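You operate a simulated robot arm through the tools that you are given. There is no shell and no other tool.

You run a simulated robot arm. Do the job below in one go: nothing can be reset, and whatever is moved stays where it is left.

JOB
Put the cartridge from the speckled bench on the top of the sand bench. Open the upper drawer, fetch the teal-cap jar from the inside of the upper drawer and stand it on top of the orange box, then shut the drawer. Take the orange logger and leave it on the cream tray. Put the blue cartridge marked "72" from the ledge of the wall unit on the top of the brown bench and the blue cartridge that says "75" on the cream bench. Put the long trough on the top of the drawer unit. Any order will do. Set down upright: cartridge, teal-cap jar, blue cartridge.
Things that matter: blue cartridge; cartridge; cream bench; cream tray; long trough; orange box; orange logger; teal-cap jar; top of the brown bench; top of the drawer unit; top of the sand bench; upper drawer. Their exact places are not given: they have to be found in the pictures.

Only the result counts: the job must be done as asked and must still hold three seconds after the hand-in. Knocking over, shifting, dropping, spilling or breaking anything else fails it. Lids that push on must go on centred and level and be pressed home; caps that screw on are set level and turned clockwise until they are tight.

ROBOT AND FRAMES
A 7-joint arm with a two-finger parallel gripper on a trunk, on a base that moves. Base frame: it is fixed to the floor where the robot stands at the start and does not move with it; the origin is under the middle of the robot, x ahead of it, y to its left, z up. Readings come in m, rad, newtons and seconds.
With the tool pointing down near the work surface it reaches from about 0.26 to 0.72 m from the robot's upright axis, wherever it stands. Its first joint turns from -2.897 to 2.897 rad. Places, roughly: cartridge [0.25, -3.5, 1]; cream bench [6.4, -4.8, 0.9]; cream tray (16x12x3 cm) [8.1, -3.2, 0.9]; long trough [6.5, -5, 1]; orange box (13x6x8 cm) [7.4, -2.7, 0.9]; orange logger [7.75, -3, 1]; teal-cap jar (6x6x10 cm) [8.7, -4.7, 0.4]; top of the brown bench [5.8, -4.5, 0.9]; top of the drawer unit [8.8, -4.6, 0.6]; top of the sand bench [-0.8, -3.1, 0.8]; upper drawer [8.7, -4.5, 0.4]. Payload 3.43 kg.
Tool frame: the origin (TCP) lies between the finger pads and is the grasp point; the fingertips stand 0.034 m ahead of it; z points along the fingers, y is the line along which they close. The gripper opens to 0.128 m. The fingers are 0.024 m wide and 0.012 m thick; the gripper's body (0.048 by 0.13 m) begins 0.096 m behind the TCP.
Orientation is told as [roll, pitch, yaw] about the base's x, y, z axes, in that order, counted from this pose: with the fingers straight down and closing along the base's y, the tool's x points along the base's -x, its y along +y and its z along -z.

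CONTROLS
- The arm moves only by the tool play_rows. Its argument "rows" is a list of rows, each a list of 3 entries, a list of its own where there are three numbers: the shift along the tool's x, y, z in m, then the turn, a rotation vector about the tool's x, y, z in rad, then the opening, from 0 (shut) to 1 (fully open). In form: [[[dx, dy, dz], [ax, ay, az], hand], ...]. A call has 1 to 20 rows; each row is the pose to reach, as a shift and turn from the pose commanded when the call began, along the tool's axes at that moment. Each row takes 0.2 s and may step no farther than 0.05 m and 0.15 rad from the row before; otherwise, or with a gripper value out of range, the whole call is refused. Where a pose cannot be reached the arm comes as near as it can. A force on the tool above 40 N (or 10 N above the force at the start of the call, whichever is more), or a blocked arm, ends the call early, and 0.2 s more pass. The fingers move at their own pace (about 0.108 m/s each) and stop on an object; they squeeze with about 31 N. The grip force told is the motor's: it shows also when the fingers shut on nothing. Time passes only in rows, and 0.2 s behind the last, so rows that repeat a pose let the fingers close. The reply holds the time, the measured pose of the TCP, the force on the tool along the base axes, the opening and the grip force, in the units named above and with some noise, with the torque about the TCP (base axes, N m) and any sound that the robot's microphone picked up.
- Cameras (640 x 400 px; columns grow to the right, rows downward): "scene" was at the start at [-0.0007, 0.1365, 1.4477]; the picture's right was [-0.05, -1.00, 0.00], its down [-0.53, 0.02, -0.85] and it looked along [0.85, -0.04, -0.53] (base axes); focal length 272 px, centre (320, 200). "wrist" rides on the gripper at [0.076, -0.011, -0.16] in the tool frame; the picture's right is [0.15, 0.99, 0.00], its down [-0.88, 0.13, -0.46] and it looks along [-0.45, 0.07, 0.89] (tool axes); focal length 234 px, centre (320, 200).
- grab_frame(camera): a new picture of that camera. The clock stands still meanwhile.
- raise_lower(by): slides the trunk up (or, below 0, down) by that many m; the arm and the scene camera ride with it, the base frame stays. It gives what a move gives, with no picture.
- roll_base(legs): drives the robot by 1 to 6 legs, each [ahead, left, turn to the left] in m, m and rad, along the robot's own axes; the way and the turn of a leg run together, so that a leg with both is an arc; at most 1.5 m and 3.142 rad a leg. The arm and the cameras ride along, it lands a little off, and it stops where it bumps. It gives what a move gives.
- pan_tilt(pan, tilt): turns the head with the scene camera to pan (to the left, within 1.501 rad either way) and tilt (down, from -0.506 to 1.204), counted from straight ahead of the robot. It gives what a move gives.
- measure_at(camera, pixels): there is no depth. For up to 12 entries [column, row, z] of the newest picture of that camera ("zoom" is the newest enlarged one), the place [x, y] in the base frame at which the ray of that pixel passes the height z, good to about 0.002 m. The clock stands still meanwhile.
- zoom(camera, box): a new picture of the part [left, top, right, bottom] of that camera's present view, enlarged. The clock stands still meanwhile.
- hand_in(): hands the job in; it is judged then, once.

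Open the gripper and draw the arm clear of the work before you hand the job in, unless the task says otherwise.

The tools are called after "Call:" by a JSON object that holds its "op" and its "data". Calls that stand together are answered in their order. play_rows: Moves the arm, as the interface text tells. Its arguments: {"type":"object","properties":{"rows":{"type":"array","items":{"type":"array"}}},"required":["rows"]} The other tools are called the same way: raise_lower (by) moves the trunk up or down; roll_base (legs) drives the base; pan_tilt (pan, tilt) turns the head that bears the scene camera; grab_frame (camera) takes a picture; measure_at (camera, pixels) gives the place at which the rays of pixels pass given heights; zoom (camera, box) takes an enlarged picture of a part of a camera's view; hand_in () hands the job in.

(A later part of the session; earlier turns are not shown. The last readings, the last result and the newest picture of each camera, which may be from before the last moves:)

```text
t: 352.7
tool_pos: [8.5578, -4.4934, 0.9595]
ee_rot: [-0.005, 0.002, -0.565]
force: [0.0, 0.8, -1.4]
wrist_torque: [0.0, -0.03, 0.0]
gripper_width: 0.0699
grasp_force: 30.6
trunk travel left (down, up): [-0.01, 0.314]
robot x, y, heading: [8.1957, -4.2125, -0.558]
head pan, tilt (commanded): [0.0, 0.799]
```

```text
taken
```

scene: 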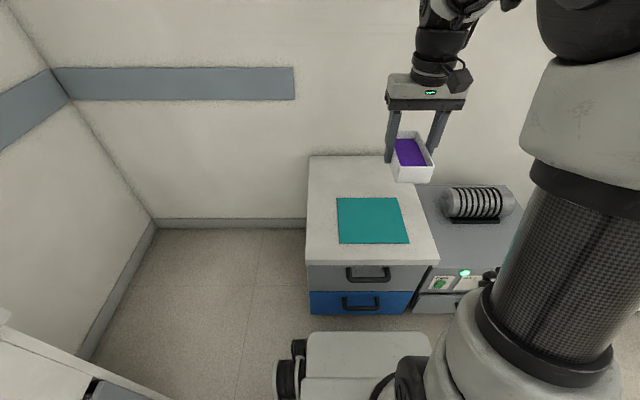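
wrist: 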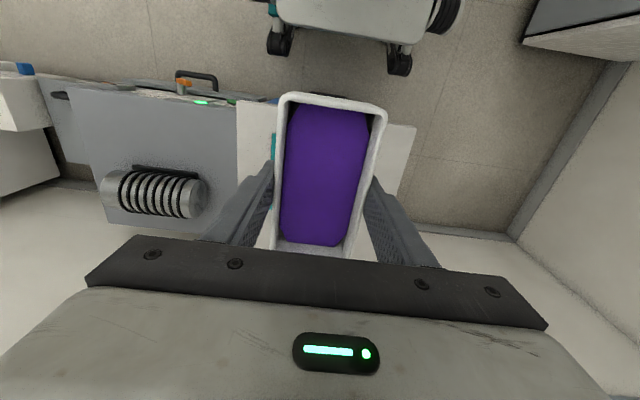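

I move the trough over the left strip (u≈9.76, v≈0.96) and lower it to about 8 cm above the top.

Call:
{"op": "play_rows", "data": {"rows": [[[-0.02, 0.03, 0], [0, 0, 0], 0.0], [[-0.045, 0.065, 0], [0, 0, 0], 0.0], [[-0.07, 0.1, 0], [0, 0, 0], 0.0], [[-0.1, 0.14, 0], [0, 0, 0], 0.0], [[-0.127, 0.1778, 0], [0, 0, 0], 0.0], [[-0.127, 0.1778, 0.03], [0, 0, 0], 0.0], [[-0.127, 0.1778, 0.07], [0, 0, 0], 0.0], [[-0.127, 0.1778, 0.11], [0, 0, 0], 0.0], [[-0.127, 0.1778, 0.15], [0, 0, 0], 0.0], [[-0.127, 0.1778, 0.19], [0, 0, 0], 0.0], [[-0.127, 0.1778, 0.23], [0, 0, 0], 0.0], [[-0.127, 0.1778, 0.27], [0, 0, 0], 0.0], [[-0.127, 0.1778, 0.3], [0, 0, 0], 0.0]]}}

Call:
{"op": "grab_frame", "data": {"camera": "scene"}}

Call:
{"op": "grab_frame", "data": {"camera": "wrist"}}

```text
t: 355.5
tool_pos: [8.7591, -4.4112, 0.6599]
ee_rot: [-0.001, 0.0, -0.563]
force: [-0.5, -0.6, -1.8]
wrist_torque: [0.0, -0.01, 0.06]
gripper_width: 0.0698
grasp_force: 31.2
trunk travel left (down, up): [-0.01, 0.314]
robot x, y, heading: [8.1931, -4.2105, -0.557]
head pan, tilt (commanded): [0.0, 0.799]
```

```text
taken
```

scene: 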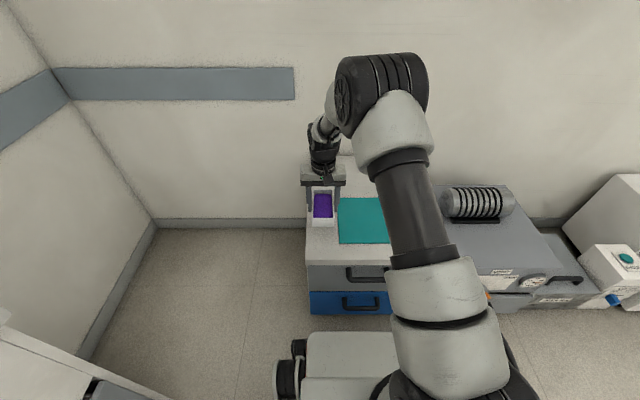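

```text
taken
```

wrist: 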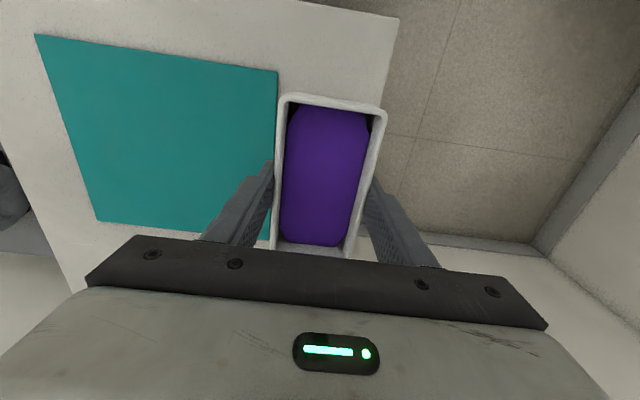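

I check the strip's borders in the wrist view: mat edge (277,72) and top edge (398,18).

Call:
{"op": "measure_at", "data": {"camera": "wrist", "pixels": [[277, 72, 0.54], [272, 150, 0.54], [398, 18, 0.54], [390, 80, 0.54], [281, 98, 0.66], [385, 112, 0.66], [372, 165, 0.66], [275, 165, 0.66], [398, 18, 0.52], [277, 72, 0.52]]}}

Call:
{"op": "zoom", "data": {"camera": "scene", "box": [290, 160, 400, 300]}}

```text
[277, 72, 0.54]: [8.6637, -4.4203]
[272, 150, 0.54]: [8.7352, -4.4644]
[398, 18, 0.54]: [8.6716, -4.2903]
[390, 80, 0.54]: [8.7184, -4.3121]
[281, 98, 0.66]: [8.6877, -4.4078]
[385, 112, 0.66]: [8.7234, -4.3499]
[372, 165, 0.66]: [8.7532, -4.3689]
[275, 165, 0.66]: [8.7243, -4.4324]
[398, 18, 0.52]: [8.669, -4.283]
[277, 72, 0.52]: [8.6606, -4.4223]
```

```text
2.86 times, centred on (345, 230) of scene
```

zoom: 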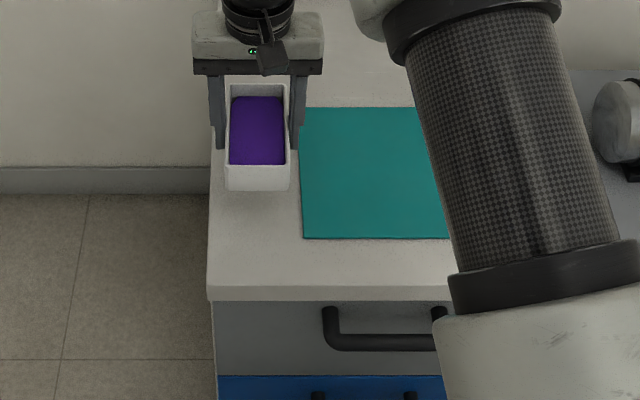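

The trough is centred in the strip (v 0.923–0.991 between 0.901 and 1.017). I lower it in small steps until the force changes.

Call:
{"op": "play_rows", "data": {"rows": [[[0, 0, 0.02], [0, 0, 0], 0.0], [[0, 0, 0.04], [0, 0, 0], 0.0], [[0, 0, 0.055], [0, 0, 0], 0.0], [[0, 0, 0.065], [0, 0, 0], 0.0]]}}

Call:
{"op": "play_rows", "data": {"rows": [[[0, 0, 0.004], [0, 0, 0], 0.0], [[0, 0, 0.004], [0, 0, 0], 0.0]]}}

Call:
{"op": "play_rows", "data": {"rows": [[[0, 0, 0.004], [0, 0, 0], 0.0], [[0, 0, 0.004], [0, 0, 0], 0.0]]}}

```text
t: 356.5
tool_pos: [8.7592, -4.4118, 0.5946]
ee_rot: [0.0, 0.0, -0.563]
force: [0.5, 0.3, -2.7]
wrist_torque: [-0.02, -0.01, 0.01]
gripper_width: 0.0696
grasp_force: 30.8
trunk travel left (down, up): [-0.01, 0.314]
robot x, y, heading: [8.1937, -4.2137, -0.557]
head pan, tilt (commanded): [0.0, 0.799]
```

```text
t: 357.1
tool_pos: [8.7581, -4.411, 0.5892]
ee_rot: [-0.005, 0.002, -0.565]
force: [-0.2, -0.3, -2.4]
wrist_torque: [0.0, 0.02, 0.0]
gripper_width: 0.0698
grasp_force: 31.3
trunk travel left (down, up): [-0.01, 0.314]
robot x, y, heading: [8.1944, -4.2132, -0.556]
head pan, tilt (commanded): [0.0, 0.799]
```

```text
t: 357.7
tool_pos: [8.7595, -4.4109, 0.588]
ee_rot: [-0.001, -0.002, -0.563]
force: [-2.9, -0.3, 13.9]
wrist_torque: [0.42, -0.3, 0.11]
gripper_width: 0.0697
grasp_force: 30.9
trunk travel left (down, up): [-0.01, 0.314]
robot x, y, heading: [8.1917, -4.2127, -0.558]
head pan, tilt (commanded): [0.0, 0.799]
```

Contact at z≈0.588. I open slightly and rise straight up.

Call:
{"op": "play_rows", "data": {"rows": [[[0, 0, -0.002], [0, 0, 0], 0.58], [[0, 0, -0.002], [0, 0, 0], 0.62], [[0, 0, -0.002], [0, 0, 0], 0.62], [[0, 0, -0.015], [0, 0, 0], 0.62], [[0, 0, -0.04], [0, 0, 0], 0.62], [[0, 0, -0.08], [0, 0, 0], 0.62], [[0, 0, -0.13], [0, 0, 0], 0.62], [[0, 0, -0.18], [0, 0, 0], 0.62], [[0, 0, -0.23], [0, 0, 0], 0.62], [[0, 0, -0.28], [0, 0, 0], 0.62]]}}

Call:
{"op": "grab_frame", "data": {"camera": "scene"}}

Call:
{"op": "grab_frame", "data": {"camera": "wrist"}}

```text
t: 359.9
tool_pos: [8.7586, -4.411, 0.8659]
ee_rot: [-0.002, 0.002, -0.564]
force: [-0.1, 0.1, -0.9]
wrist_torque: [-0.02, 0.02, -0.03]
gripper_width: 0.0794
grasp_force: 0.0
trunk travel left (down, up): [-0.01, 0.314]
robot x, y, heading: [8.1936, -4.2125, -0.564]
head pan, tilt (commanded): [0.0, 0.799]
```

```text
taken
```

scene: 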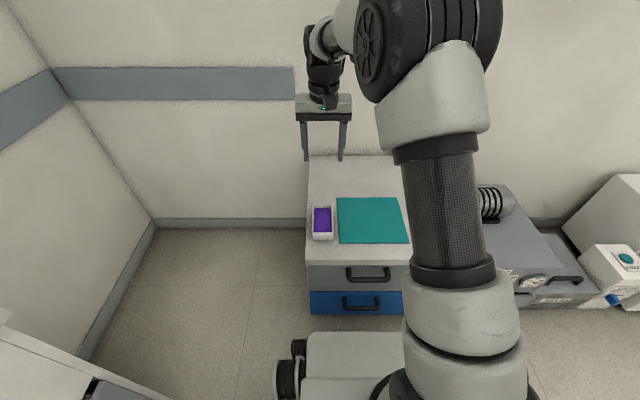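

```text
taken
```

wrist: 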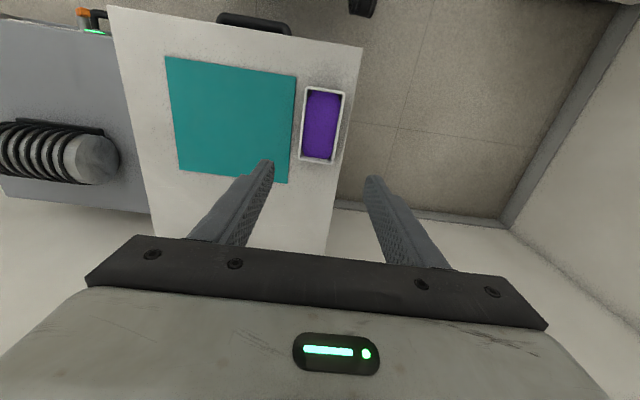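

The trough stands on the drawer unit's top. Next is the upper (grey) drawer: I back up 0.25 m and bring the arm lower and in front to inspect its handle.

Call:
{"op": "roll_base", "data": {"legs": [[-0.25, 0, 0]]}}

Call:
{"op": "play_rows", "data": {"rows": [[[0.03, -0.03, 0], [0, 0, 0], 0.62], [[0.06, -0.06, 0.02], [0, 0, 0], 0.62], [[0.09, -0.09, 0.04], [0, 0, 0], 0.62], [[0.12, -0.12, 0.06], [0, 0, 0], 0.62], [[0.14, -0.15, 0.08], [0, 0, 0], 0.62]]}}

Call:
{"op": "pan_tilt", "data": {"pan": -0.05, "tilt": 0.8}}

Call:
{"op": "grab_frame", "data": {"camera": "scene"}}

Call:
{"op": "grab_frame", "data": {"camera": "wrist"}}

```text
t: 361.7
tool_pos: [8.5481, -4.2758, 0.8675]
ee_rot: [-0.004, 0.001, -0.558]
force: [-0.3, 0.0, -0.4]
wrist_torque: [-0.01, 0.01, 0.03]
gripper_width: 0.0795
grasp_force: 0.2
trunk travel left (down, up): [-0.01, 0.314]
robot x, y, heading: [7.9835, -4.0795, -0.55]
head pan, tilt (commanded): [0.0, 0.799]
```

```text
t: 362.9
tool_pos: [8.3509, -4.3287, 0.7873]
ee_rot: [-0.004, 0.001, -0.559]
force: [0.8, 1.1, 0.4]
wrist_torque: [0.02, -0.02, 0.01]
gripper_width: 0.0791
grasp_force: 0.0
trunk travel left (down, up): [-0.01, 0.314]
robot x, y, heading: [7.9776, -4.08, -0.554]
head pan, tilt (commanded): [0.0, 0.799]
```

```text
t: 363.6
tool_pos: [8.3519, -4.3303, 0.7885]
ee_rot: [-0.005, 0.001, -0.56]
force: [0.2, -0.9, 0.1]
wrist_torque: [-0.02, -0.02, -0.01]
gripper_width: 0.0793
grasp_force: 0.0
trunk travel left (down, up): [-0.01, 0.314]
robot x, y, heading: [7.9811, -4.0814, -0.555]
head pan, tilt (commanded): [-0.051, 0.799]
```

```text
taken
```

scene: 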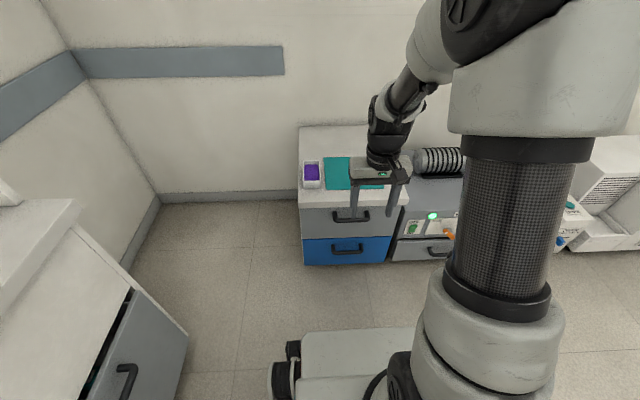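

```text
taken
```

wrist: 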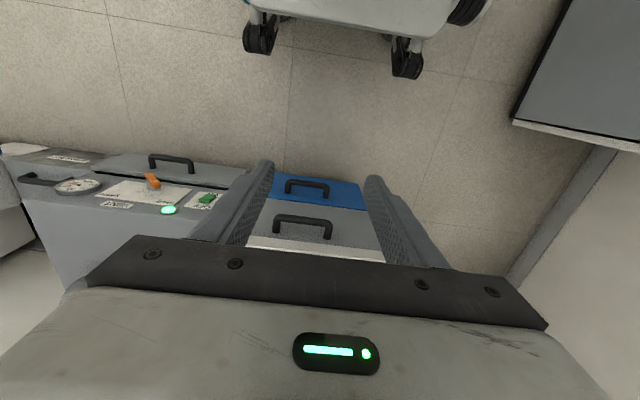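

The wrist view shows the upper drawer's handle at (303,225) and the lower one at (307,188). I zoom in on both cameras to triangulate the handle.

Call:
{"op": "zoom", "data": {"camera": "wrist", "box": [230, 160, 400, 260]}}

Call:
{"op": "zoom", "data": {"camera": "scene", "box": [290, 120, 420, 280]}}

```text
3.76 times, centred on (315, 210) of wrist
```

zoom: 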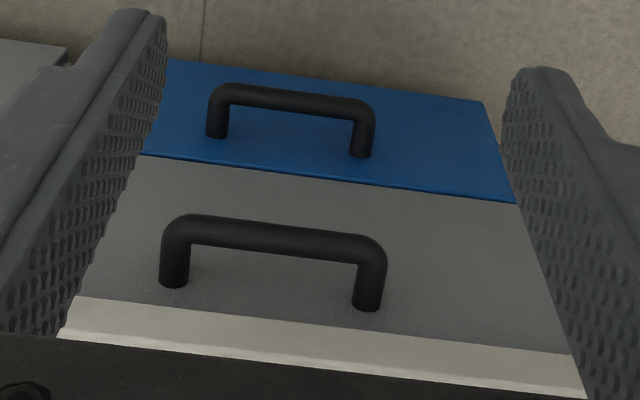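

```text
2.50 times, centred on (355, 200) of scene
```

zoom: 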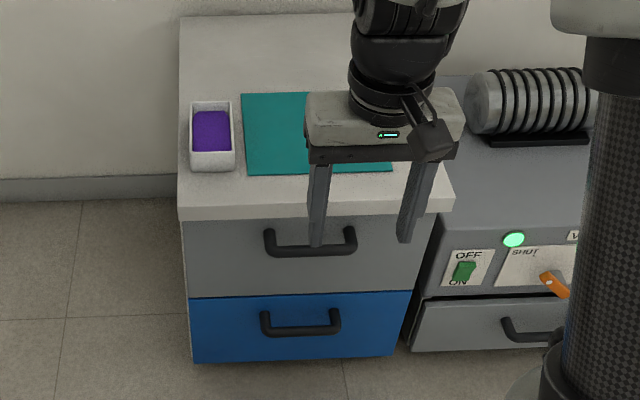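

I triangulate the handle bar's ends and centre from both views.

Call:
{"op": "measure_at", "data": {"camera": "wrist", "pixels": [[303, 220.6, 0.4], [303, 220.6, 0.45], [303, 220.6, 0.5], [277.8, 217.4, 0.45], [328.3, 224.1, 0.45], [245, 243, 0.54], [300, 235, 0.45]]}}

Call:
{"op": "measure_at", "data": {"camera": "scene", "pixels": [[351, 220, 0.4], [351, 220, 0.45], [351, 220, 0.5], [335, 220, 0.45], [367, 218.8, 0.45], [302, 206, 0.54], [407, 203, 0.54]]}}

```text
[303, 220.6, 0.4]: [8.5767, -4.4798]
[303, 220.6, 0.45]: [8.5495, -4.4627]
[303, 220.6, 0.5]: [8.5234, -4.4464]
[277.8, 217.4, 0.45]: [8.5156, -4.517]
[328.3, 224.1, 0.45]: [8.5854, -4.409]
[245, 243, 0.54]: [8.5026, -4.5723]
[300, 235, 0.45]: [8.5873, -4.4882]
```

```text
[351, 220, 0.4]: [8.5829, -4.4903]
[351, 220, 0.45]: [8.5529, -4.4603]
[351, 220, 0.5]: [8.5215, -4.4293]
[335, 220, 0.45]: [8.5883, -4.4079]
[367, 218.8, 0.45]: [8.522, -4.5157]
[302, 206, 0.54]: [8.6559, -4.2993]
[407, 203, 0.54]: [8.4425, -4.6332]
```

The bar is centred at u≈9.62, v≈0.805, z≈0.445, just under the top's overhang (u 9.613), so I must come from the front at a slant. I turn the tool 90° and then tilt it 50° forward, in free space in front of the unit.

Call:
{"op": "play_rows", "data": {"rows": [[[0, 0, 0], [0, 0, 0.143], 0.5], [[0, 0, 0], [0, 0, 0.286], 0.5], [[0, 0, 0], [0, 0, 0.429], 0.5], [[0, 0, 0], [0, 0, 0.571], 0.5], [[0, 0, 0], [0, 0, 0.714], 0.5], [[0, 0, 0], [0, 0, 0.857], 0.5], [[0, 0, 0], [0, 0, 1.0], 0.5], [[0, 0, 0], [0, 0, 1.143], 0.5], [[0, 0, 0], [0, 0, 1.286], 0.5], [[0, 0, 0], [0, 0, 1.429], 0.5], [[0, 0, 0], [0, 0, 1.571], 0.5]]}}

Call:
{"op": "play_rows", "data": {"rows": [[[0, 0, 0], [-0.145, 0, 0], 0.5], [[0, 0, 0], [-0.29, 0, 0], 0.5], [[0, 0, 0], [-0.435, 0, 0], 0.5], [[0, 0, 0], [-0.58, 0, 0], 0.5], [[0, 0, 0], [-0.725, 0, 0], 0.5], [[0, 0, 0], [-0.87, 0, 0], 0.5]]}}

Call:
{"op": "grab_frame", "data": {"camera": "wrist"}}

Call:
{"op": "grab_frame", "data": {"camera": "scene"}}

```text
t: 366.0
tool_pos: [8.3493, -4.3285, 0.7863]
ee_rot: [-0.001, -0.002, -2.13]
force: [-0.6, -0.1, -0.6]
wrist_torque: [0.0, 0.01, 0.01]
gripper_width: 0.064
grasp_force: 0.1
trunk travel left (down, up): [-0.01, 0.314]
robot x, y, heading: [7.9802, -4.0818, -0.556]
head pan, tilt (commanded): [-0.051, 0.799]
```

```text
t: 367.4
tool_pos: [8.3826, -4.3516, 0.7886]
ee_rot: [0.869, -0.002, -2.128]
force: [-0.4, -0.2, -0.2]
wrist_torque: [0.0, -0.04, 0.03]
gripper_width: 0.064
grasp_force: 0.2
out of reach, approached as far as the arm can: row 5, 6
trunk travel left (down, up): [-0.01, 0.314]
robot x, y, heading: [7.9832, -4.0818, -0.559]
head pan, tilt (commanded): [-0.051, 0.799]
```

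```text
taken
```

wrist: 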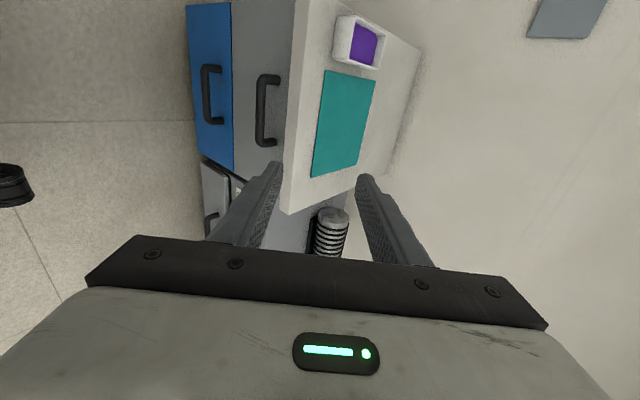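

```text
taken
```

scene: 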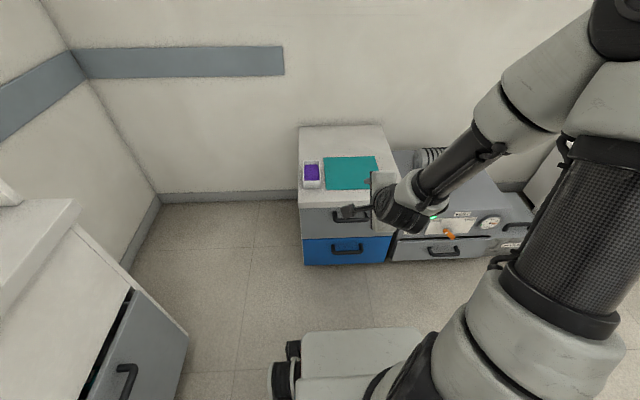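

The tilt is reached (TCP drifted a few cm). I zoom the wrist view to measure the handle bar from here.

Call:
{"op": "zoom", "data": {"camera": "wrist", "box": [190, 50, 340, 190]}}

Call:
{"op": "measure_at", "data": {"camera": "wrist", "pixels": [[260, 108, 0.42], [260, 108, 0.44], [260, 108, 0.46], [260, 80, 0.44], [259, 140, 0.44], [276, 76, 0.44], [274, 145, 0.44]]}}

```text
2.86 times, centred on (265, 120) of wrist
```

zoom: 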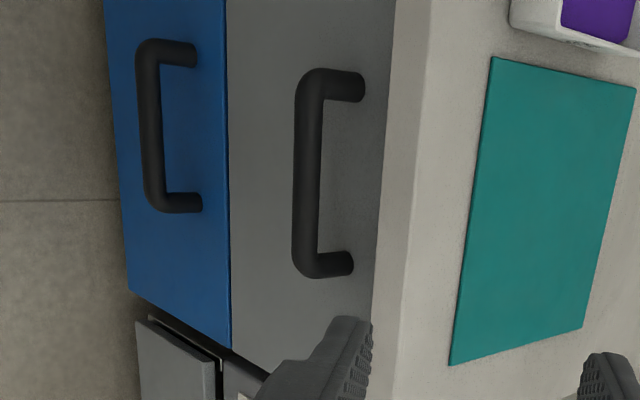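

```text
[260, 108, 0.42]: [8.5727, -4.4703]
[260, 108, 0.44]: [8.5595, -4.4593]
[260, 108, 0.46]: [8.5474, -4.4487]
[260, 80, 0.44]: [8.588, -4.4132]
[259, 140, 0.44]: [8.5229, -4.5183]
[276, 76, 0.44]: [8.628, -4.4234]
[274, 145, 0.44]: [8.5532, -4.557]
```

The bar is confirmed at u≈9.619, v≈0.805, z≈0.443. I reduce the tilt to about 40° and move to a stand-off point on the approach line, with the hand opened only ~35 mm to pass below the overhang.

Call:
{"op": "play_rows", "data": {"rows": [[[0, -0.019, 0.037], [0.034, 0, 0], 0.27], [[0, -0.038, 0.074], [0.068, 0, 0], 0.27], [[-0.001, -0.057, 0.111], [0.102, 0, 0], 0.27], [[-0.002, -0.077, 0.148], [0.136, 0, 0], 0.27], [[-0.003, -0.0964, 0.185], [0.17, 0, 0], 0.27], [[-0.003, -0.0964, 0.185], [0.17, 0, 0], 0.27]]}}

Call:
{"op": "grab_frame", "data": {"camera": "wrist"}}

Call:
{"op": "grab_frame", "data": {"camera": "scene"}}

```text
t: 368.8
tool_pos: [8.4461, -4.3948, 0.5949]
ee_rot: [0.699, -0.001, -2.13]
force: [-0.4, 0.8, 0.3]
wrist_torque: [0.0, -0.01, 0.02]
gripper_width: 0.0347
grasp_force: 0.1
trunk travel left (down, up): [-0.01, 0.314]
robot x, y, heading: [7.9826, -4.0838, -0.552]
head pan, tilt (commanded): [-0.051, 0.799]
```

```text
taken
```

wrist: 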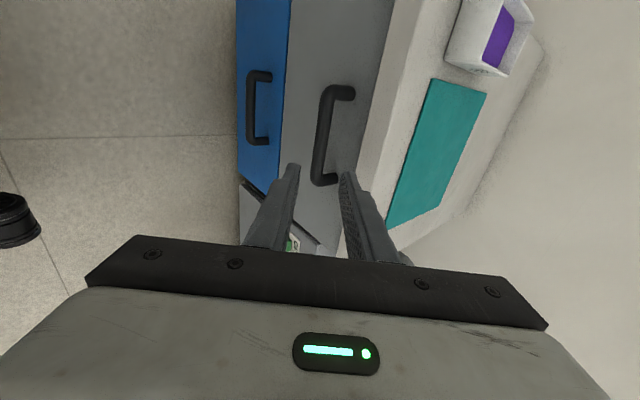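

```text
taken
```

scene: 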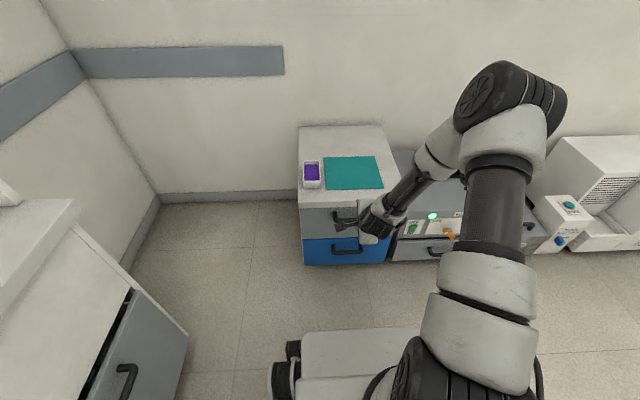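

The bar lies exactly between the fingers along the approach line. I advance 0.12 m along the tool axis and check the clearance to the overhang.

Call:
{"op": "play_rows", "data": {"rows": [[[0, 0, 0.03], [0, 0, 0], 0.27], [[0, 0, 0.06], [0, 0, 0], 0.27], [[0, 0, 0.09], [0, 0, 0], 0.27], [[0, 0, 0.12], [0, 0, 0], 0.27]]}}

Call:
{"op": "grab_frame", "data": {"camera": "wrist"}}

Call:
{"op": "zoom", "data": {"camera": "scene", "box": [290, 120, 420, 280]}}

```text
t: 369.8
tool_pos: [8.5123, -4.4356, 0.5037]
ee_rot: [0.699, -0.004, -2.128]
force: [0.4, -0.2, -0.8]
wrist_torque: [0.03, 0.04, 0.04]
gripper_width: 0.0344
grasp_force: 0.0
trunk travel left (down, up): [-0.01, 0.314]
robot x, y, heading: [7.98, -4.0822, -0.556]
head pan, tilt (commanded): [-0.051, 0.799]
```

```text
taken
```

wrist: 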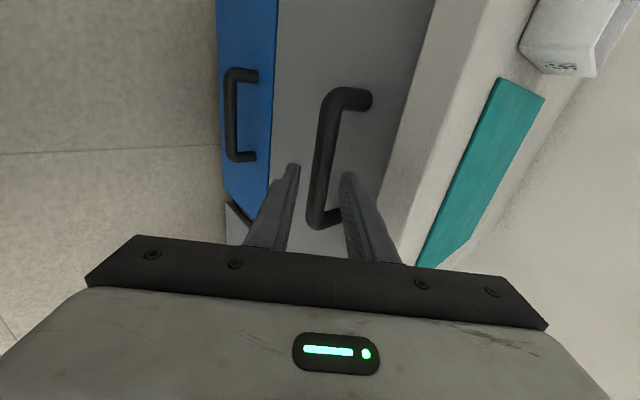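

```text
2.50 times, centred on (355, 200) of scene
```

zoom: 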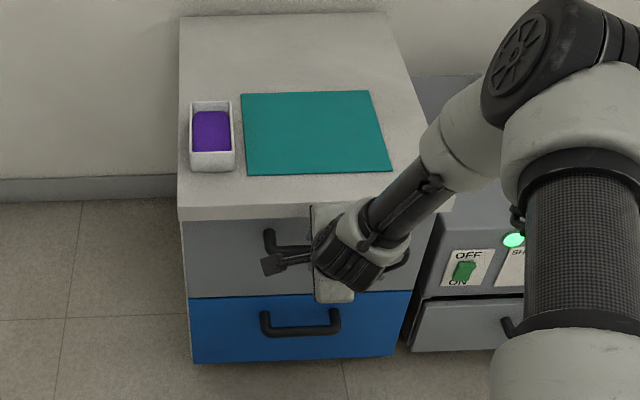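

Still centred, with 0.08 m to go. I advance 0.07 m and close on the bar.

Call:
{"op": "play_rows", "data": {"rows": [[[0, 0, 0.025], [0, 0, 0], 0.27], [[0, 0, 0.05], [0, 0, 0], 0.27], [[0, 0, 0.072], [0, 0, 0], 0.27], [[0, 0, 0.072], [0, 0, 0], 0.1], [[0, 0, 0.072], [0, 0, 0], 0.0], [[0, 0, 0.072], [0, 0, 0], 0.0]]}}

Call:
{"op": "grab_frame", "data": {"camera": "wrist"}}

```text
t: 370.5
tool_pos: [8.5437, -4.458, 0.4602]
ee_rot: [0.698, 0.002, -2.128]
force: [-24.1, 14.3, 27.3]
wrist_torque: [-0.46, -0.78, -0.04]
gripper_width: 0.0322
grasp_force: 0.0
trunk travel left (down, up): [-0.01, 0.314]
robot x, y, heading: [7.9794, -4.0797, -0.556]
head pan, tilt (commanded): [-0.051, 0.799]
stopped in row 3: the force on the tool passed its limit at 80 N (the readings are from after the stop); the commanded pose is now the measured one
```

```text
taken
```

wrist: 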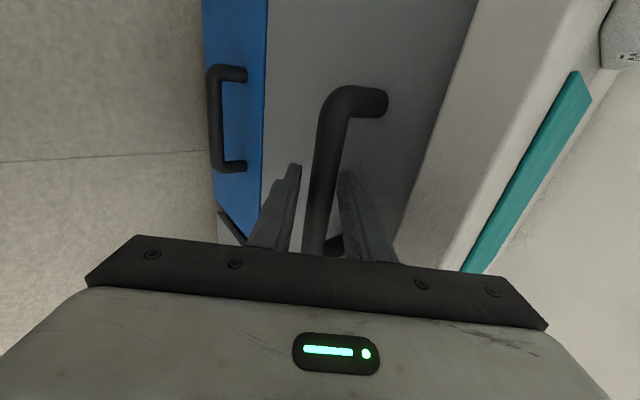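

The forward fingertip touched the drawer face; the bar is still ~0.023 m ahead of the TCP. I ease back slightly, narrow the hand to ~21 mm, and advance about 0.01 m more before closing.

Call:
{"op": "play_rows", "data": {"rows": [[[0, 0, -0.004], [0, 0, 0], 0.27], [[0, 0, -0.004], [0, 0, 0], 0.17], [[0, 0, -0.004], [0, 0, 0], 0.17], [[0, 0, 0.0], [0, 0, 0], 0.17], [[0, 0, 0.004], [0, 0, 0], 0.17]]}}

Call:
{"op": "play_rows", "data": {"rows": [[[0, 0, 0.004], [0, 0, 0], 0.17], [[0, 0, 0.004], [0, 0, 0], 0.17]]}}

Call:
{"op": "grab_frame", "data": {"camera": "wrist"}}

```text
t: 371.7
tool_pos: [8.5457, -4.4609, 0.4546]
ee_rot: [0.697, -0.002, -2.128]
force: [-3.6, 2.0, 6.3]
wrist_torque: [0.07, 0.01, 0.0]
gripper_width: 0.0219
grasp_force: 0.8
trunk travel left (down, up): [-0.01, 0.314]
robot x, y, heading: [7.9849, -4.083, -0.556]
head pan, tilt (commanded): [-0.051, 0.799]
```

```text
t: 372.1
tool_pos: [8.5476, -4.4611, 0.4545]
ee_rot: [0.699, 0.0, -2.129]
force: [-19.4, 10.1, 25.0]
wrist_torque: [0.13, 0.37, -0.1]
gripper_width: 0.0211
grasp_force: 0.0
trunk travel left (down, up): [-0.01, 0.314]
robot x, y, heading: [7.9811, -4.0801, -0.562]
head pan, tilt (commanded): [-0.051, 0.799]
stopped in row 1: the force on the tool passed its limit at 49 N (the readings are from after the stop); the commanded pose is now the measured one
```

```text
taken
```

wrist: 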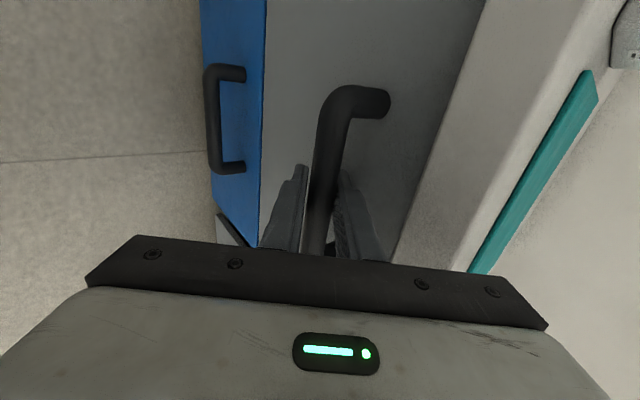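

The bar is now ~15 mm ahead of the TCP, well inside the fingers. I close on it and pull back 3 cm as a test.

Call:
{"op": "play_rows", "data": {"rows": [[[0, 0, -0.001], [0, 0, 0], 0.0], [[0, 0, -0.001], [0, 0, 0], 0.0], [[0, 0, -0.001], [0, 0, 0], 0.0]]}}

Call:
{"op": "play_rows", "data": {"rows": [[[0, -0.0077, -0.0064], [0, 0, 0], 0.0], [[0, -0.0153, -0.0129], [0, 0, 0], 0.0], [[0, -0.023, -0.0193], [0, 0, 0], 0.0]]}}

Call:
{"op": "grab_frame", "data": {"camera": "wrist"}}

Call:
{"op": "zoom", "data": {"camera": "scene", "box": [290, 120, 420, 280]}}

```text
t: 372.9
tool_pos: [8.5468, -4.4602, 0.4547]
ee_rot: [0.699, -0.003, -2.13]
force: [-11.8, 7.0, 21.2]
wrist_torque: [0.6, 0.23, 0.28]
gripper_width: 0.0196
grasp_force: 45.0
trunk travel left (down, up): [-0.01, 0.314]
robot x, y, heading: [7.9852, -4.0803, -0.553]
head pan, tilt (commanded): [-0.051, 0.799]
```

```text
t: 373.7
tool_pos: [8.5226, -4.4454, 0.4554]
ee_rot: [0.7, -0.002, -2.129]
force: [1.9, 3.2, 23.1]
wrist_torque: [-0.2, 0.76, -0.34]
gripper_width: 0.0199
grasp_force: 44.8
trunk travel left (down, up): [-0.01, 0.314]
robot x, y, heading: [7.9821, -4.0809, -0.555]
head pan, tilt (commanded): [-0.051, 0.799]
```

```text
taken
```

wrist: 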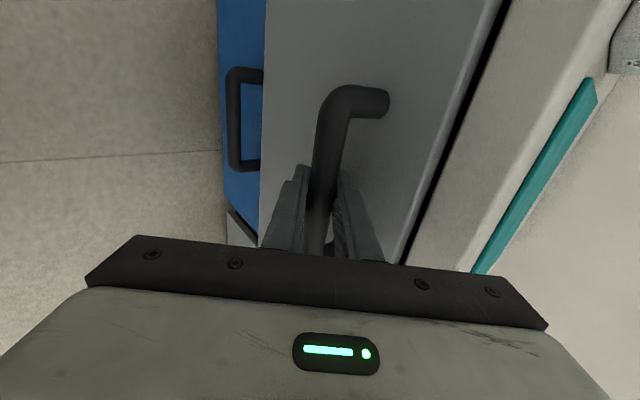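

```text
2.50 times, centred on (355, 200) of scene
```

zoom: 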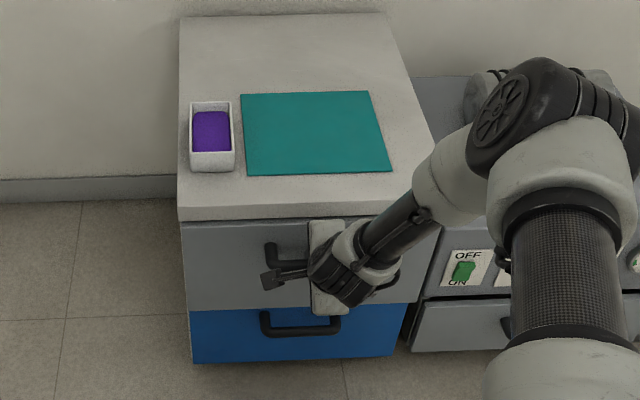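

The drawer follows (about 3 cm open). I relieve the slight downward push and pull it further by driving the base back 0.24 m.

Call:
{"op": "play_rows", "data": {"rows": [[[0, 0.0013, -0.0015], [0, 0, 0], 0.0], [[0, 0.0013, -0.0015], [0, 0, 0], 0.0]]}}

Call:
{"op": "roll_base", "data": {"legs": [[-0.12, 0, 0]]}}

Call:
{"op": "grab_frame", "data": {"camera": "wrist"}}

Call:
{"op": "grab_frame", "data": {"camera": "scene"}}

```text
t: 374.3
tool_pos: [8.5216, -4.4458, 0.4554]
ee_rot: [0.696, -0.002, -2.131]
force: [4.2, 3.1, 16.4]
wrist_torque: [-0.8, 0.65, -0.77]
gripper_width: 0.0198
grasp_force: 44.7
trunk travel left (down, up): [-0.01, 0.314]
robot x, y, heading: [7.9785, -4.0815, -0.555]
head pan, tilt (commanded): [-0.051, 0.799]
```

```text
t: 375.6
tool_pos: [8.4222, -4.3835, 0.4549]
ee_rot: [0.695, 0.003, -2.13]
force: [7.6, 14.8, 15.3]
wrist_torque: [0.14, 0.53, 0.36]
gripper_width: 0.0198
grasp_force: 45.1
trunk travel left (down, up): [-0.01, 0.314]
robot x, y, heading: [7.8817, -4.0182, -0.557]
head pan, tilt (commanded): [-0.051, 0.799]
```

```text
taken
```

wrist: 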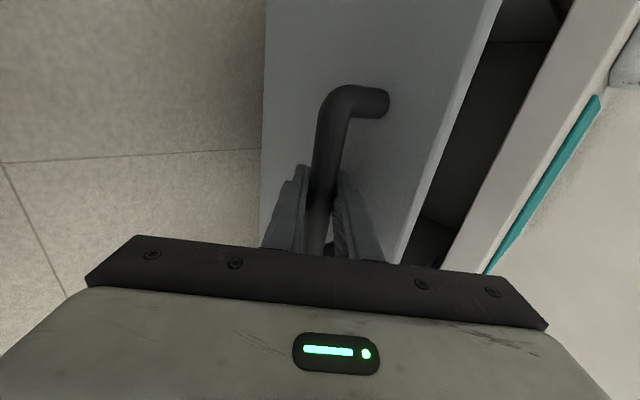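

```text
taken
```

scene: 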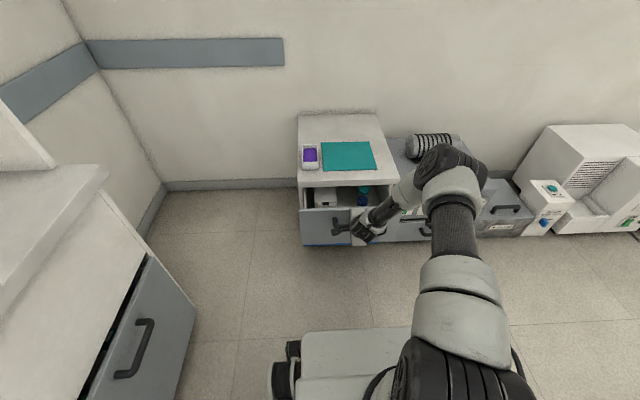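

The drawer is ~0.15 m open, and something teal shows inside at (362,190). I pull another 0.13 m.

Call:
{"op": "roll_base", "data": {"legs": [[-0.13, 0, 0]]}}

Call:
{"op": "grab_frame", "data": {"camera": "wrist"}}

Call:
{"op": "grab_frame", "data": {"camera": "scene"}}

Call:
{"op": "zoom", "data": {"camera": "scene", "box": [280, 100, 420, 260]}}

```text
t: 376.8
tool_pos: [8.3139, -4.3148, 0.455]
ee_rot: [0.696, 0.0, -2.129]
force: [-4.6, -5.9, 7.8]
wrist_torque: [0.28, 0.46, -0.19]
gripper_width: 0.0197
grasp_force: 45.0
trunk travel left (down, up): [-0.01, 0.314]
robot x, y, heading: [7.7758, -3.9518, -0.558]
head pan, tilt (commanded): [-0.051, 0.799]
```

```text
taken
```

wrist: 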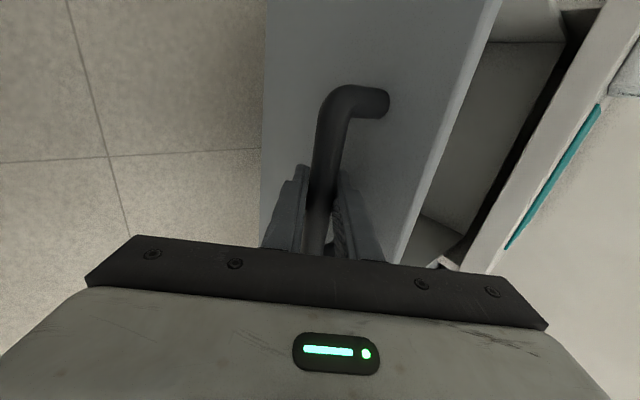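

```text
taken
```

scene: 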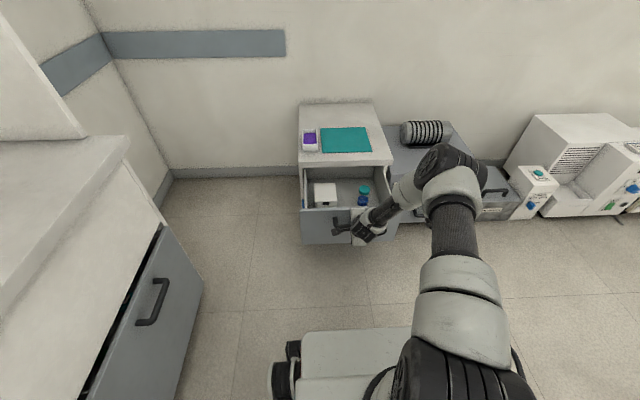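

```text
2.50 times, centred on (350, 180) of scene
```

zoom: 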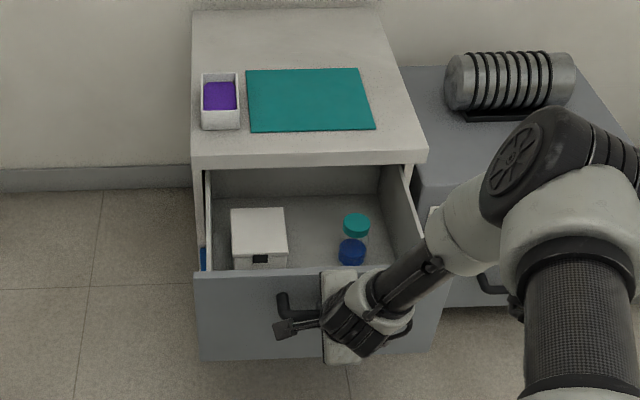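

The drawer is open ~0.28 m: inside are a white box (left) and the teal-cap jar (zoom (353,240)). I open the hand slightly and slide it off the handle along the tool axis.

Call:
{"op": "play_rows", "data": {"rows": [[[0, 0, 0], [0, 0, 0], 0.19], [[0, 0, -0.005], [0, 0, 0], 0.2], [[0, 0, -0.015], [0, 0, 0], 0.22], [[0, 0, -0.03], [0, 0, 0], 0.25], [[0, 0, -0.06], [0, 0, 0], 0.25], [[0, 0, -0.1], [0, 0, 0], 0.25], [[0, 0, -0.14], [0, 0, 0], 0.25]]}}

Call:
{"op": "grab_frame", "data": {"camera": "wrist"}}

Call:
{"op": "zoom", "data": {"camera": "scene", "box": [280, 100, 420, 260]}}

```text
t: 378.4
tool_pos: [8.2384, -4.2679, 0.5639]
ee_rot: [0.694, 0.0, -2.129]
force: [0.0, -0.7, -0.6]
wrist_torque: [-0.04, -0.01, -0.01]
gripper_width: 0.0321
grasp_force: 0.0
trunk travel left (down, up): [-0.01, 0.314]
robot x, y, heading: [7.7734, -3.9516, -0.554]
head pan, tilt (commanded): [-0.051, 0.799]
```

```text
taken
```

wrist: 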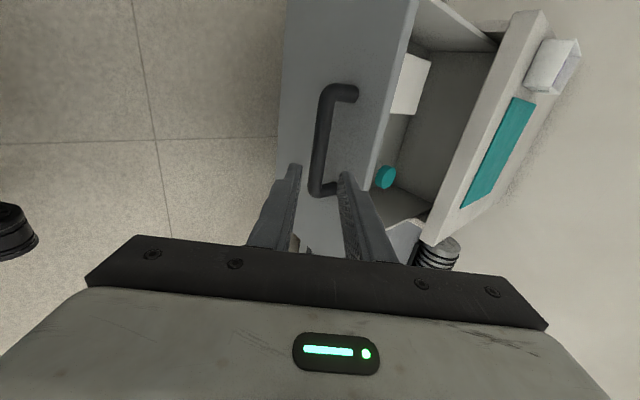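

```text
2.50 times, centred on (350, 180) of scene
```

zoom: 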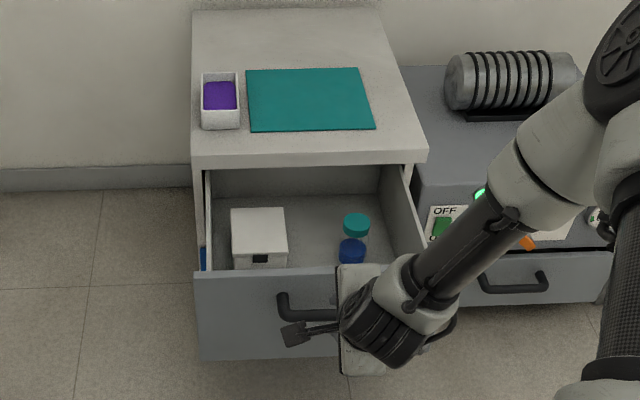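

Released. I rise 0.2 m and bring the tool back to vertical.

Call:
{"op": "play_rows", "data": {"rows": [[[0, 0.03, -0.036], [0, 0, 0], 0.5], [[0, 0.06, -0.072], [0, 0, 0], 0.7], [[0, 0.09, -0.108], [0, 0, 0], 0.8], [[0, 0.12, -0.145], [0, 0, 0], 0.8], [[0, 0.128, -0.1536], [0.139, 0, 0], 0.8], [[0, 0.128, -0.1536], [0.278, 0, 0], 0.8], [[0, 0.128, -0.1536], [0.417, 0, 0], 0.8], [[0, 0.128, -0.1536], [0.556, 0, 0], 0.8], [[0, 0.128, -0.1536], [0.695, 0, 0], 0.8]]}}

Call:
{"op": "grab_frame", "data": {"camera": "wrist"}}

Call:
{"op": "grab_frame", "data": {"camera": "scene"}}

```text
t: 380.4
tool_pos: [8.239, -4.2683, 0.7629]
ee_rot: [0.001, 0.0, -2.128]
force: [0.4, -0.2, 1.2]
wrist_torque: [0.02, -0.05, 0.0]
gripper_width: 0.1024
grasp_force: 0.1
trunk travel left (down, up): [-0.01, 0.314]
robot x, y, heading: [7.7732, -3.9531, -0.559]
head pan, tilt (commanded): [-0.051, 0.799]
```

```text
taken
```

wrist: 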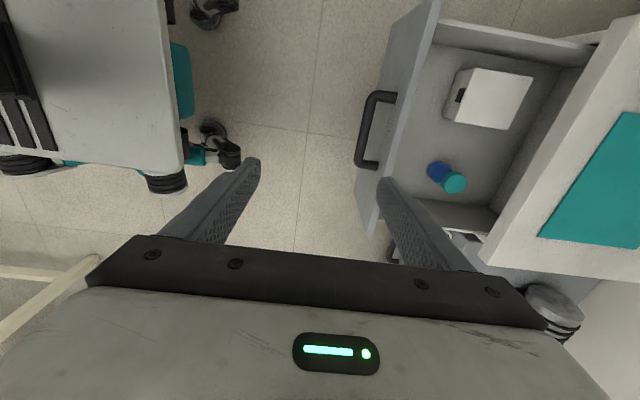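

```text
taken
```

scene: 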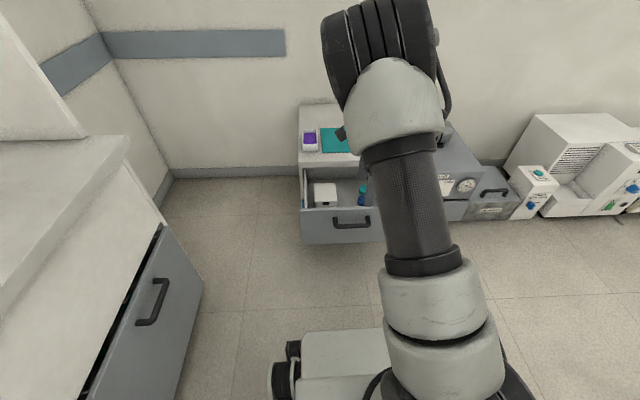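

The wrist view shows the jar: teal cap at (454,182), blue base at (437,171). I triangulate the cap with the scene view and measure the drawer's walls.

Call:
{"op": "zoom", "data": {"camera": "scene", "box": [295, 150, 395, 240]}}

Call:
{"op": "measure_at", "data": {"camera": "wrist", "pixels": [[454, 182, 0.42], [454, 182, 0.46], [454, 182, 0.5], [437, 171, 0.37], [400, 185, 0.5], [398, 200, 0.37], [500, 208, 0.4], [495, 232, 0.54], [445, 18, 0.5]]}}

Call:
{"op": "measure_at", "data": {"camera": "scene", "pixels": [[363.5, 188.5, 0.42], [363.5, 188.5, 0.46], [363.5, 188.5, 0.5], [362, 201, 0.37]]}}

```text
4.44 times, centred on (345, 195) of scene
```

zoom: 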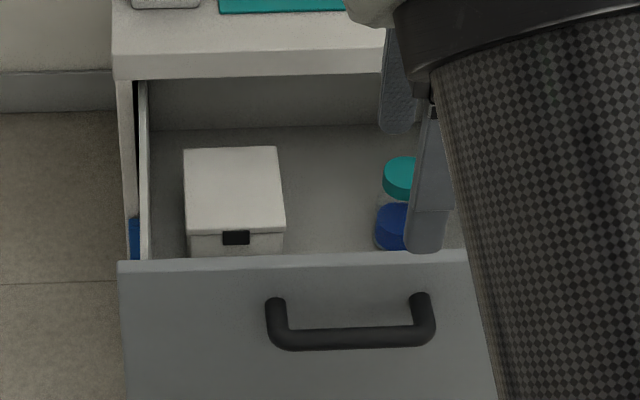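

```text
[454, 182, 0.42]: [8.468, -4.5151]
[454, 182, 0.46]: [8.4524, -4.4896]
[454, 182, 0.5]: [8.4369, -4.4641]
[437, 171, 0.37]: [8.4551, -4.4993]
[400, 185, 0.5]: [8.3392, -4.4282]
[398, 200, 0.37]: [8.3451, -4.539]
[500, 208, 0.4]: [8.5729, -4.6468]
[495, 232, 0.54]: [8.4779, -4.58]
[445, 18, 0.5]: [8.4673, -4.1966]
```

```text
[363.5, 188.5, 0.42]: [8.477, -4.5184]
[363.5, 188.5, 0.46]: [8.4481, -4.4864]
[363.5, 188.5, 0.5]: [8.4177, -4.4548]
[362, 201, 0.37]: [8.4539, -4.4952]
```

The jar axis is at about (8.456,-4.498) (u 9.552, v 0.723), cap top z≈0.45, base ≈0.35. I drive 0.26 m closer and turn the tool so the fingers close along v, clear of the overhang.

Call:
{"op": "roll_base", "data": {"legs": [[0.26, 0, 0]]}}

Call:
{"op": "play_rows", "data": {"rows": [[[0, 0, 0], [0, 0, -0.143], 0.8], [[0, 0, 0], [0, 0, -0.286], 0.8], [[0, 0, 0], [0, 0, -0.429], 0.8], [[0, 0, 0], [0, 0, -0.571], 0.8], [[0, 0, 0], [0, 0, -0.714], 0.8], [[0, 0, 0], [0, 0, -0.857], 0.8], [[0, 0, 0], [0, 0, -1.0], 0.8], [[0, 0, 0], [0, 0, -1.143], 0.8], [[0, 0, 0], [0, 0, -1.286], 0.8], [[0, 0, 0], [0, 0, -1.429], 0.8], [[0, 0, 0], [0, 0, -1.565], 0.8]]}}

Call:
{"op": "grab_frame", "data": {"camera": "wrist"}}

Call:
{"op": "grab_frame", "data": {"camera": "scene"}}

```text
t: 382.3
tool_pos: [8.4553, -4.4065, 0.7623]
ee_rot: [0.0, -0.001, -2.133]
force: [-0.3, -0.2, -0.2]
wrist_torque: [0.02, 0.01, 0.02]
gripper_width: 0.1024
grasp_force: 0.0
trunk travel left (down, up): [-0.01, 0.314]
robot x, y, heading: [7.9974, -4.0868, -0.562]
head pan, tilt (commanded): [-0.051, 0.799]
```

```text
t: 384.7
tool_pos: [8.4567, -4.4051, 0.7614]
ee_rot: [0.0, -0.002, -0.566]
force: [-0.4, -0.2, -0.1]
wrist_torque: [0.02, -0.01, -0.03]
gripper_width: 0.1025
grasp_force: 0.0
trunk travel left (down, up): [-0.01, 0.314]
robot x, y, heading: [7.9902, -4.0903, -0.559]
head pan, tilt (commanded): [-0.051, 0.799]
```

```text
taken
```

wrist: 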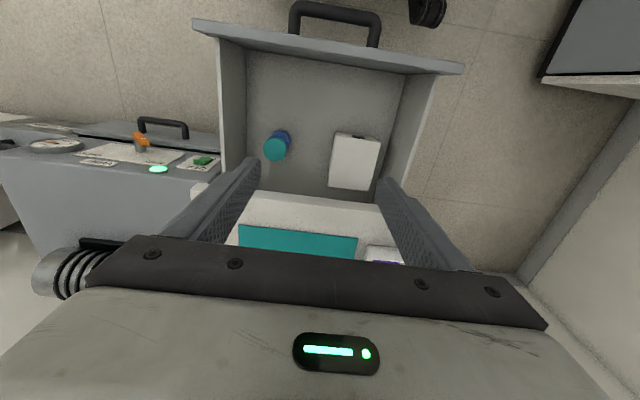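

```text
taken
```

scene: 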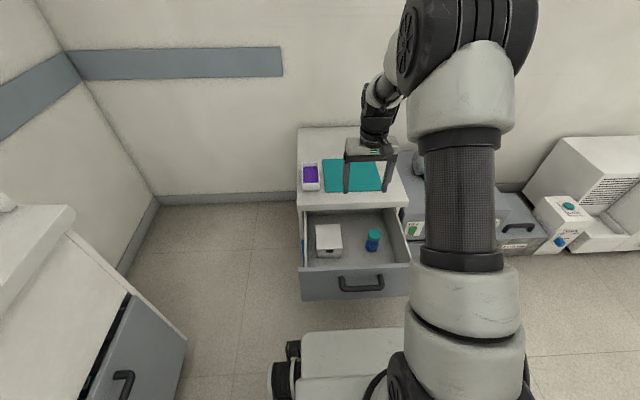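

Jar is at wrist (275,150) and scene (374,236). I refine its position with zooms.

Call:
{"op": "zoom", "data": {"camera": "wrist", "box": [210, 60, 430, 200]}}

Call:
{"op": "zoom", "data": {"camera": "scene", "box": [295, 200, 415, 300]}}

```text
2.86 times, centred on (320, 130) of wrist
```

zoom: 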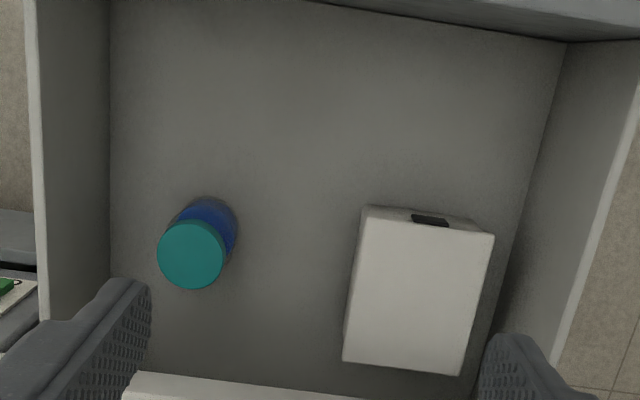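

```text
4.00 times, centred on (355, 250) of scene
```

zoom: 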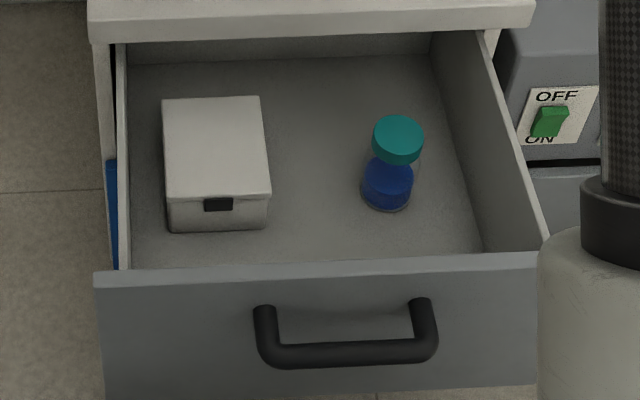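

I measure the cap top and jar base in both views.

Call:
{"op": "measure_at", "data": {"camera": "zoom", "pixels": [[398, 134, 0.44], [398, 134, 0.46], [398, 134, 0.48], [387, 196, 0.34], [387, 196, 0.36], [373, 134, 0.46], [423, 134, 0.46], [265, 160, 0.4], [440, 60, 0.37], [485, 250, 0.37], [130, 262, 0.37]]}}

Call:
{"op": "measure_at", "data": {"camera": "wrist", "pixels": [[275.2, 148.9, 0.44], [275.2, 148.9, 0.46], [275.2, 148.9, 0.48], [280.5, 139.5, 0.34], [280.5, 139.5, 0.36], [263.7, 148.9, 0.46], [286.7, 148.9, 0.46]]}}

```text
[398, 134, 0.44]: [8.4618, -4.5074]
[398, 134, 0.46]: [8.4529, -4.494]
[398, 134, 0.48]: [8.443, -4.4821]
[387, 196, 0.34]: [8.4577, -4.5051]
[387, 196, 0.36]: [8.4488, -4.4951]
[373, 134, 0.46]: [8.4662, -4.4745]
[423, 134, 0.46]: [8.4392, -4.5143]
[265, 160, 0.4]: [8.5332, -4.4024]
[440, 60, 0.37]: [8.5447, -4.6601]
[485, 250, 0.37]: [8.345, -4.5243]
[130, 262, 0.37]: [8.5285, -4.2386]
```

```text
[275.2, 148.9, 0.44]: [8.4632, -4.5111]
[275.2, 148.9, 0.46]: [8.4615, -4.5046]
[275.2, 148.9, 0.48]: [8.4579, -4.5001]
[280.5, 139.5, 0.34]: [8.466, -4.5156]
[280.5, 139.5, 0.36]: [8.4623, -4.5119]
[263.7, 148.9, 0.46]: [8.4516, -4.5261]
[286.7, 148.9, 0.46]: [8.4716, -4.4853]
```

Cap centre is (8.463,-4.510), top z≈0.437, diameter ≈0.046; walls and white box leave 2 cm beside the fingers. I move over the jar and lower to z≈0.56 for a check.

Call:
{"op": "play_rows", "data": {"rows": [[[-0.02, -0.03, 0], [0, 0, 0], 0.75], [[-0.04, -0.06, 0], [0, 0, 0], 0.75], [[-0.06, -0.0847, 0], [0, 0, 0], 0.75], [[-0.06, -0.0847, 0.04], [0, 0, 0], 0.75], [[-0.06, -0.0847, 0.08], [0, 0, 0], 0.75], [[-0.06, -0.0847, 0.12], [0, 0, 0], 0.75], [[-0.06, -0.0847, 0.16], [0, 0, 0], 0.75], [[-0.06, -0.0847, 0.2], [0, 0, 0], 0.75]]}}

Call:
{"op": "grab_frame", "data": {"camera": "wrist"}}

Call:
{"op": "grab_frame", "data": {"camera": "scene"}}

```text
t: 386.5
tool_pos: [8.4622, -4.5114, 0.5608]
ee_rot: [0.0, 0.0, -0.568]
force: [-0.7, 0.0, -0.1]
wrist_torque: [-0.01, 0.03, 0.02]
gripper_width: 0.0959
grasp_force: 0.1
trunk travel left (down, up): [-0.01, 0.314]
robot x, y, heading: [7.9928, -4.087, -0.558]
head pan, tilt (commanded): [-0.051, 0.799]
```

```text
taken
```

wrist: 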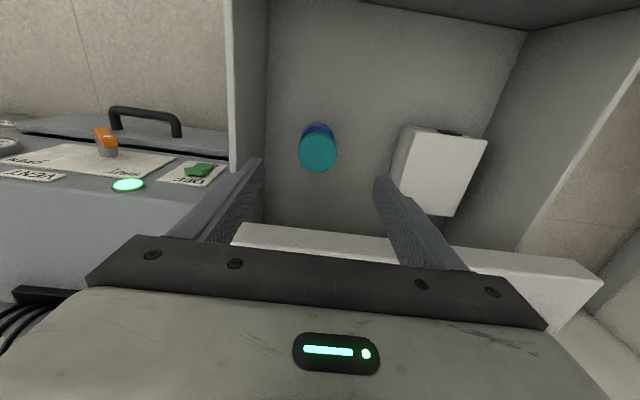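

```text
taken
```

scene: 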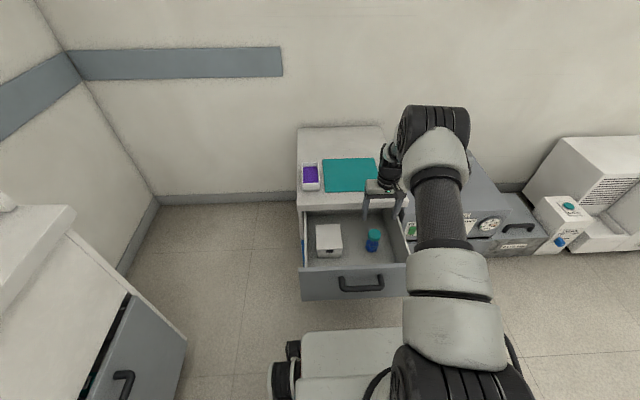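

The cap (318,152) is centred between the fingers. I verify its coordinates at z=0.437, then descend further.

Call:
{"op": "measure_at", "data": {"camera": "wrist", "pixels": [[318, 152, 0.437], [299, 152, 0.437], [337, 152, 0.437], [318, 172, 0.437], [318, 132, 0.437], [403, 200, 0.4], [262, 205, 0.37]]}}

Call:
{"op": "zoom", "data": {"camera": "wrist", "box": [240, 90, 500, 250]}}

```text
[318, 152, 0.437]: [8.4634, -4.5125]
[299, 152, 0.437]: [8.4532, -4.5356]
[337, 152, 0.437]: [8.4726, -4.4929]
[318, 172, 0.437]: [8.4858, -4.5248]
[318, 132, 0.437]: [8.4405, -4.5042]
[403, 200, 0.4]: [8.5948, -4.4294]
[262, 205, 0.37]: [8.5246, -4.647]
```

```text
2.46 times, centred on (370, 170) of wrist
```

zoom: 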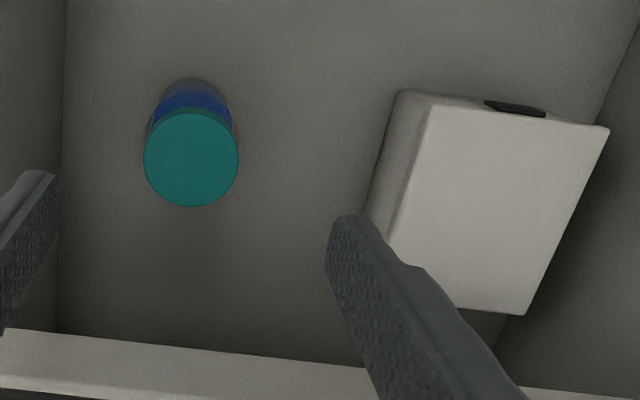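

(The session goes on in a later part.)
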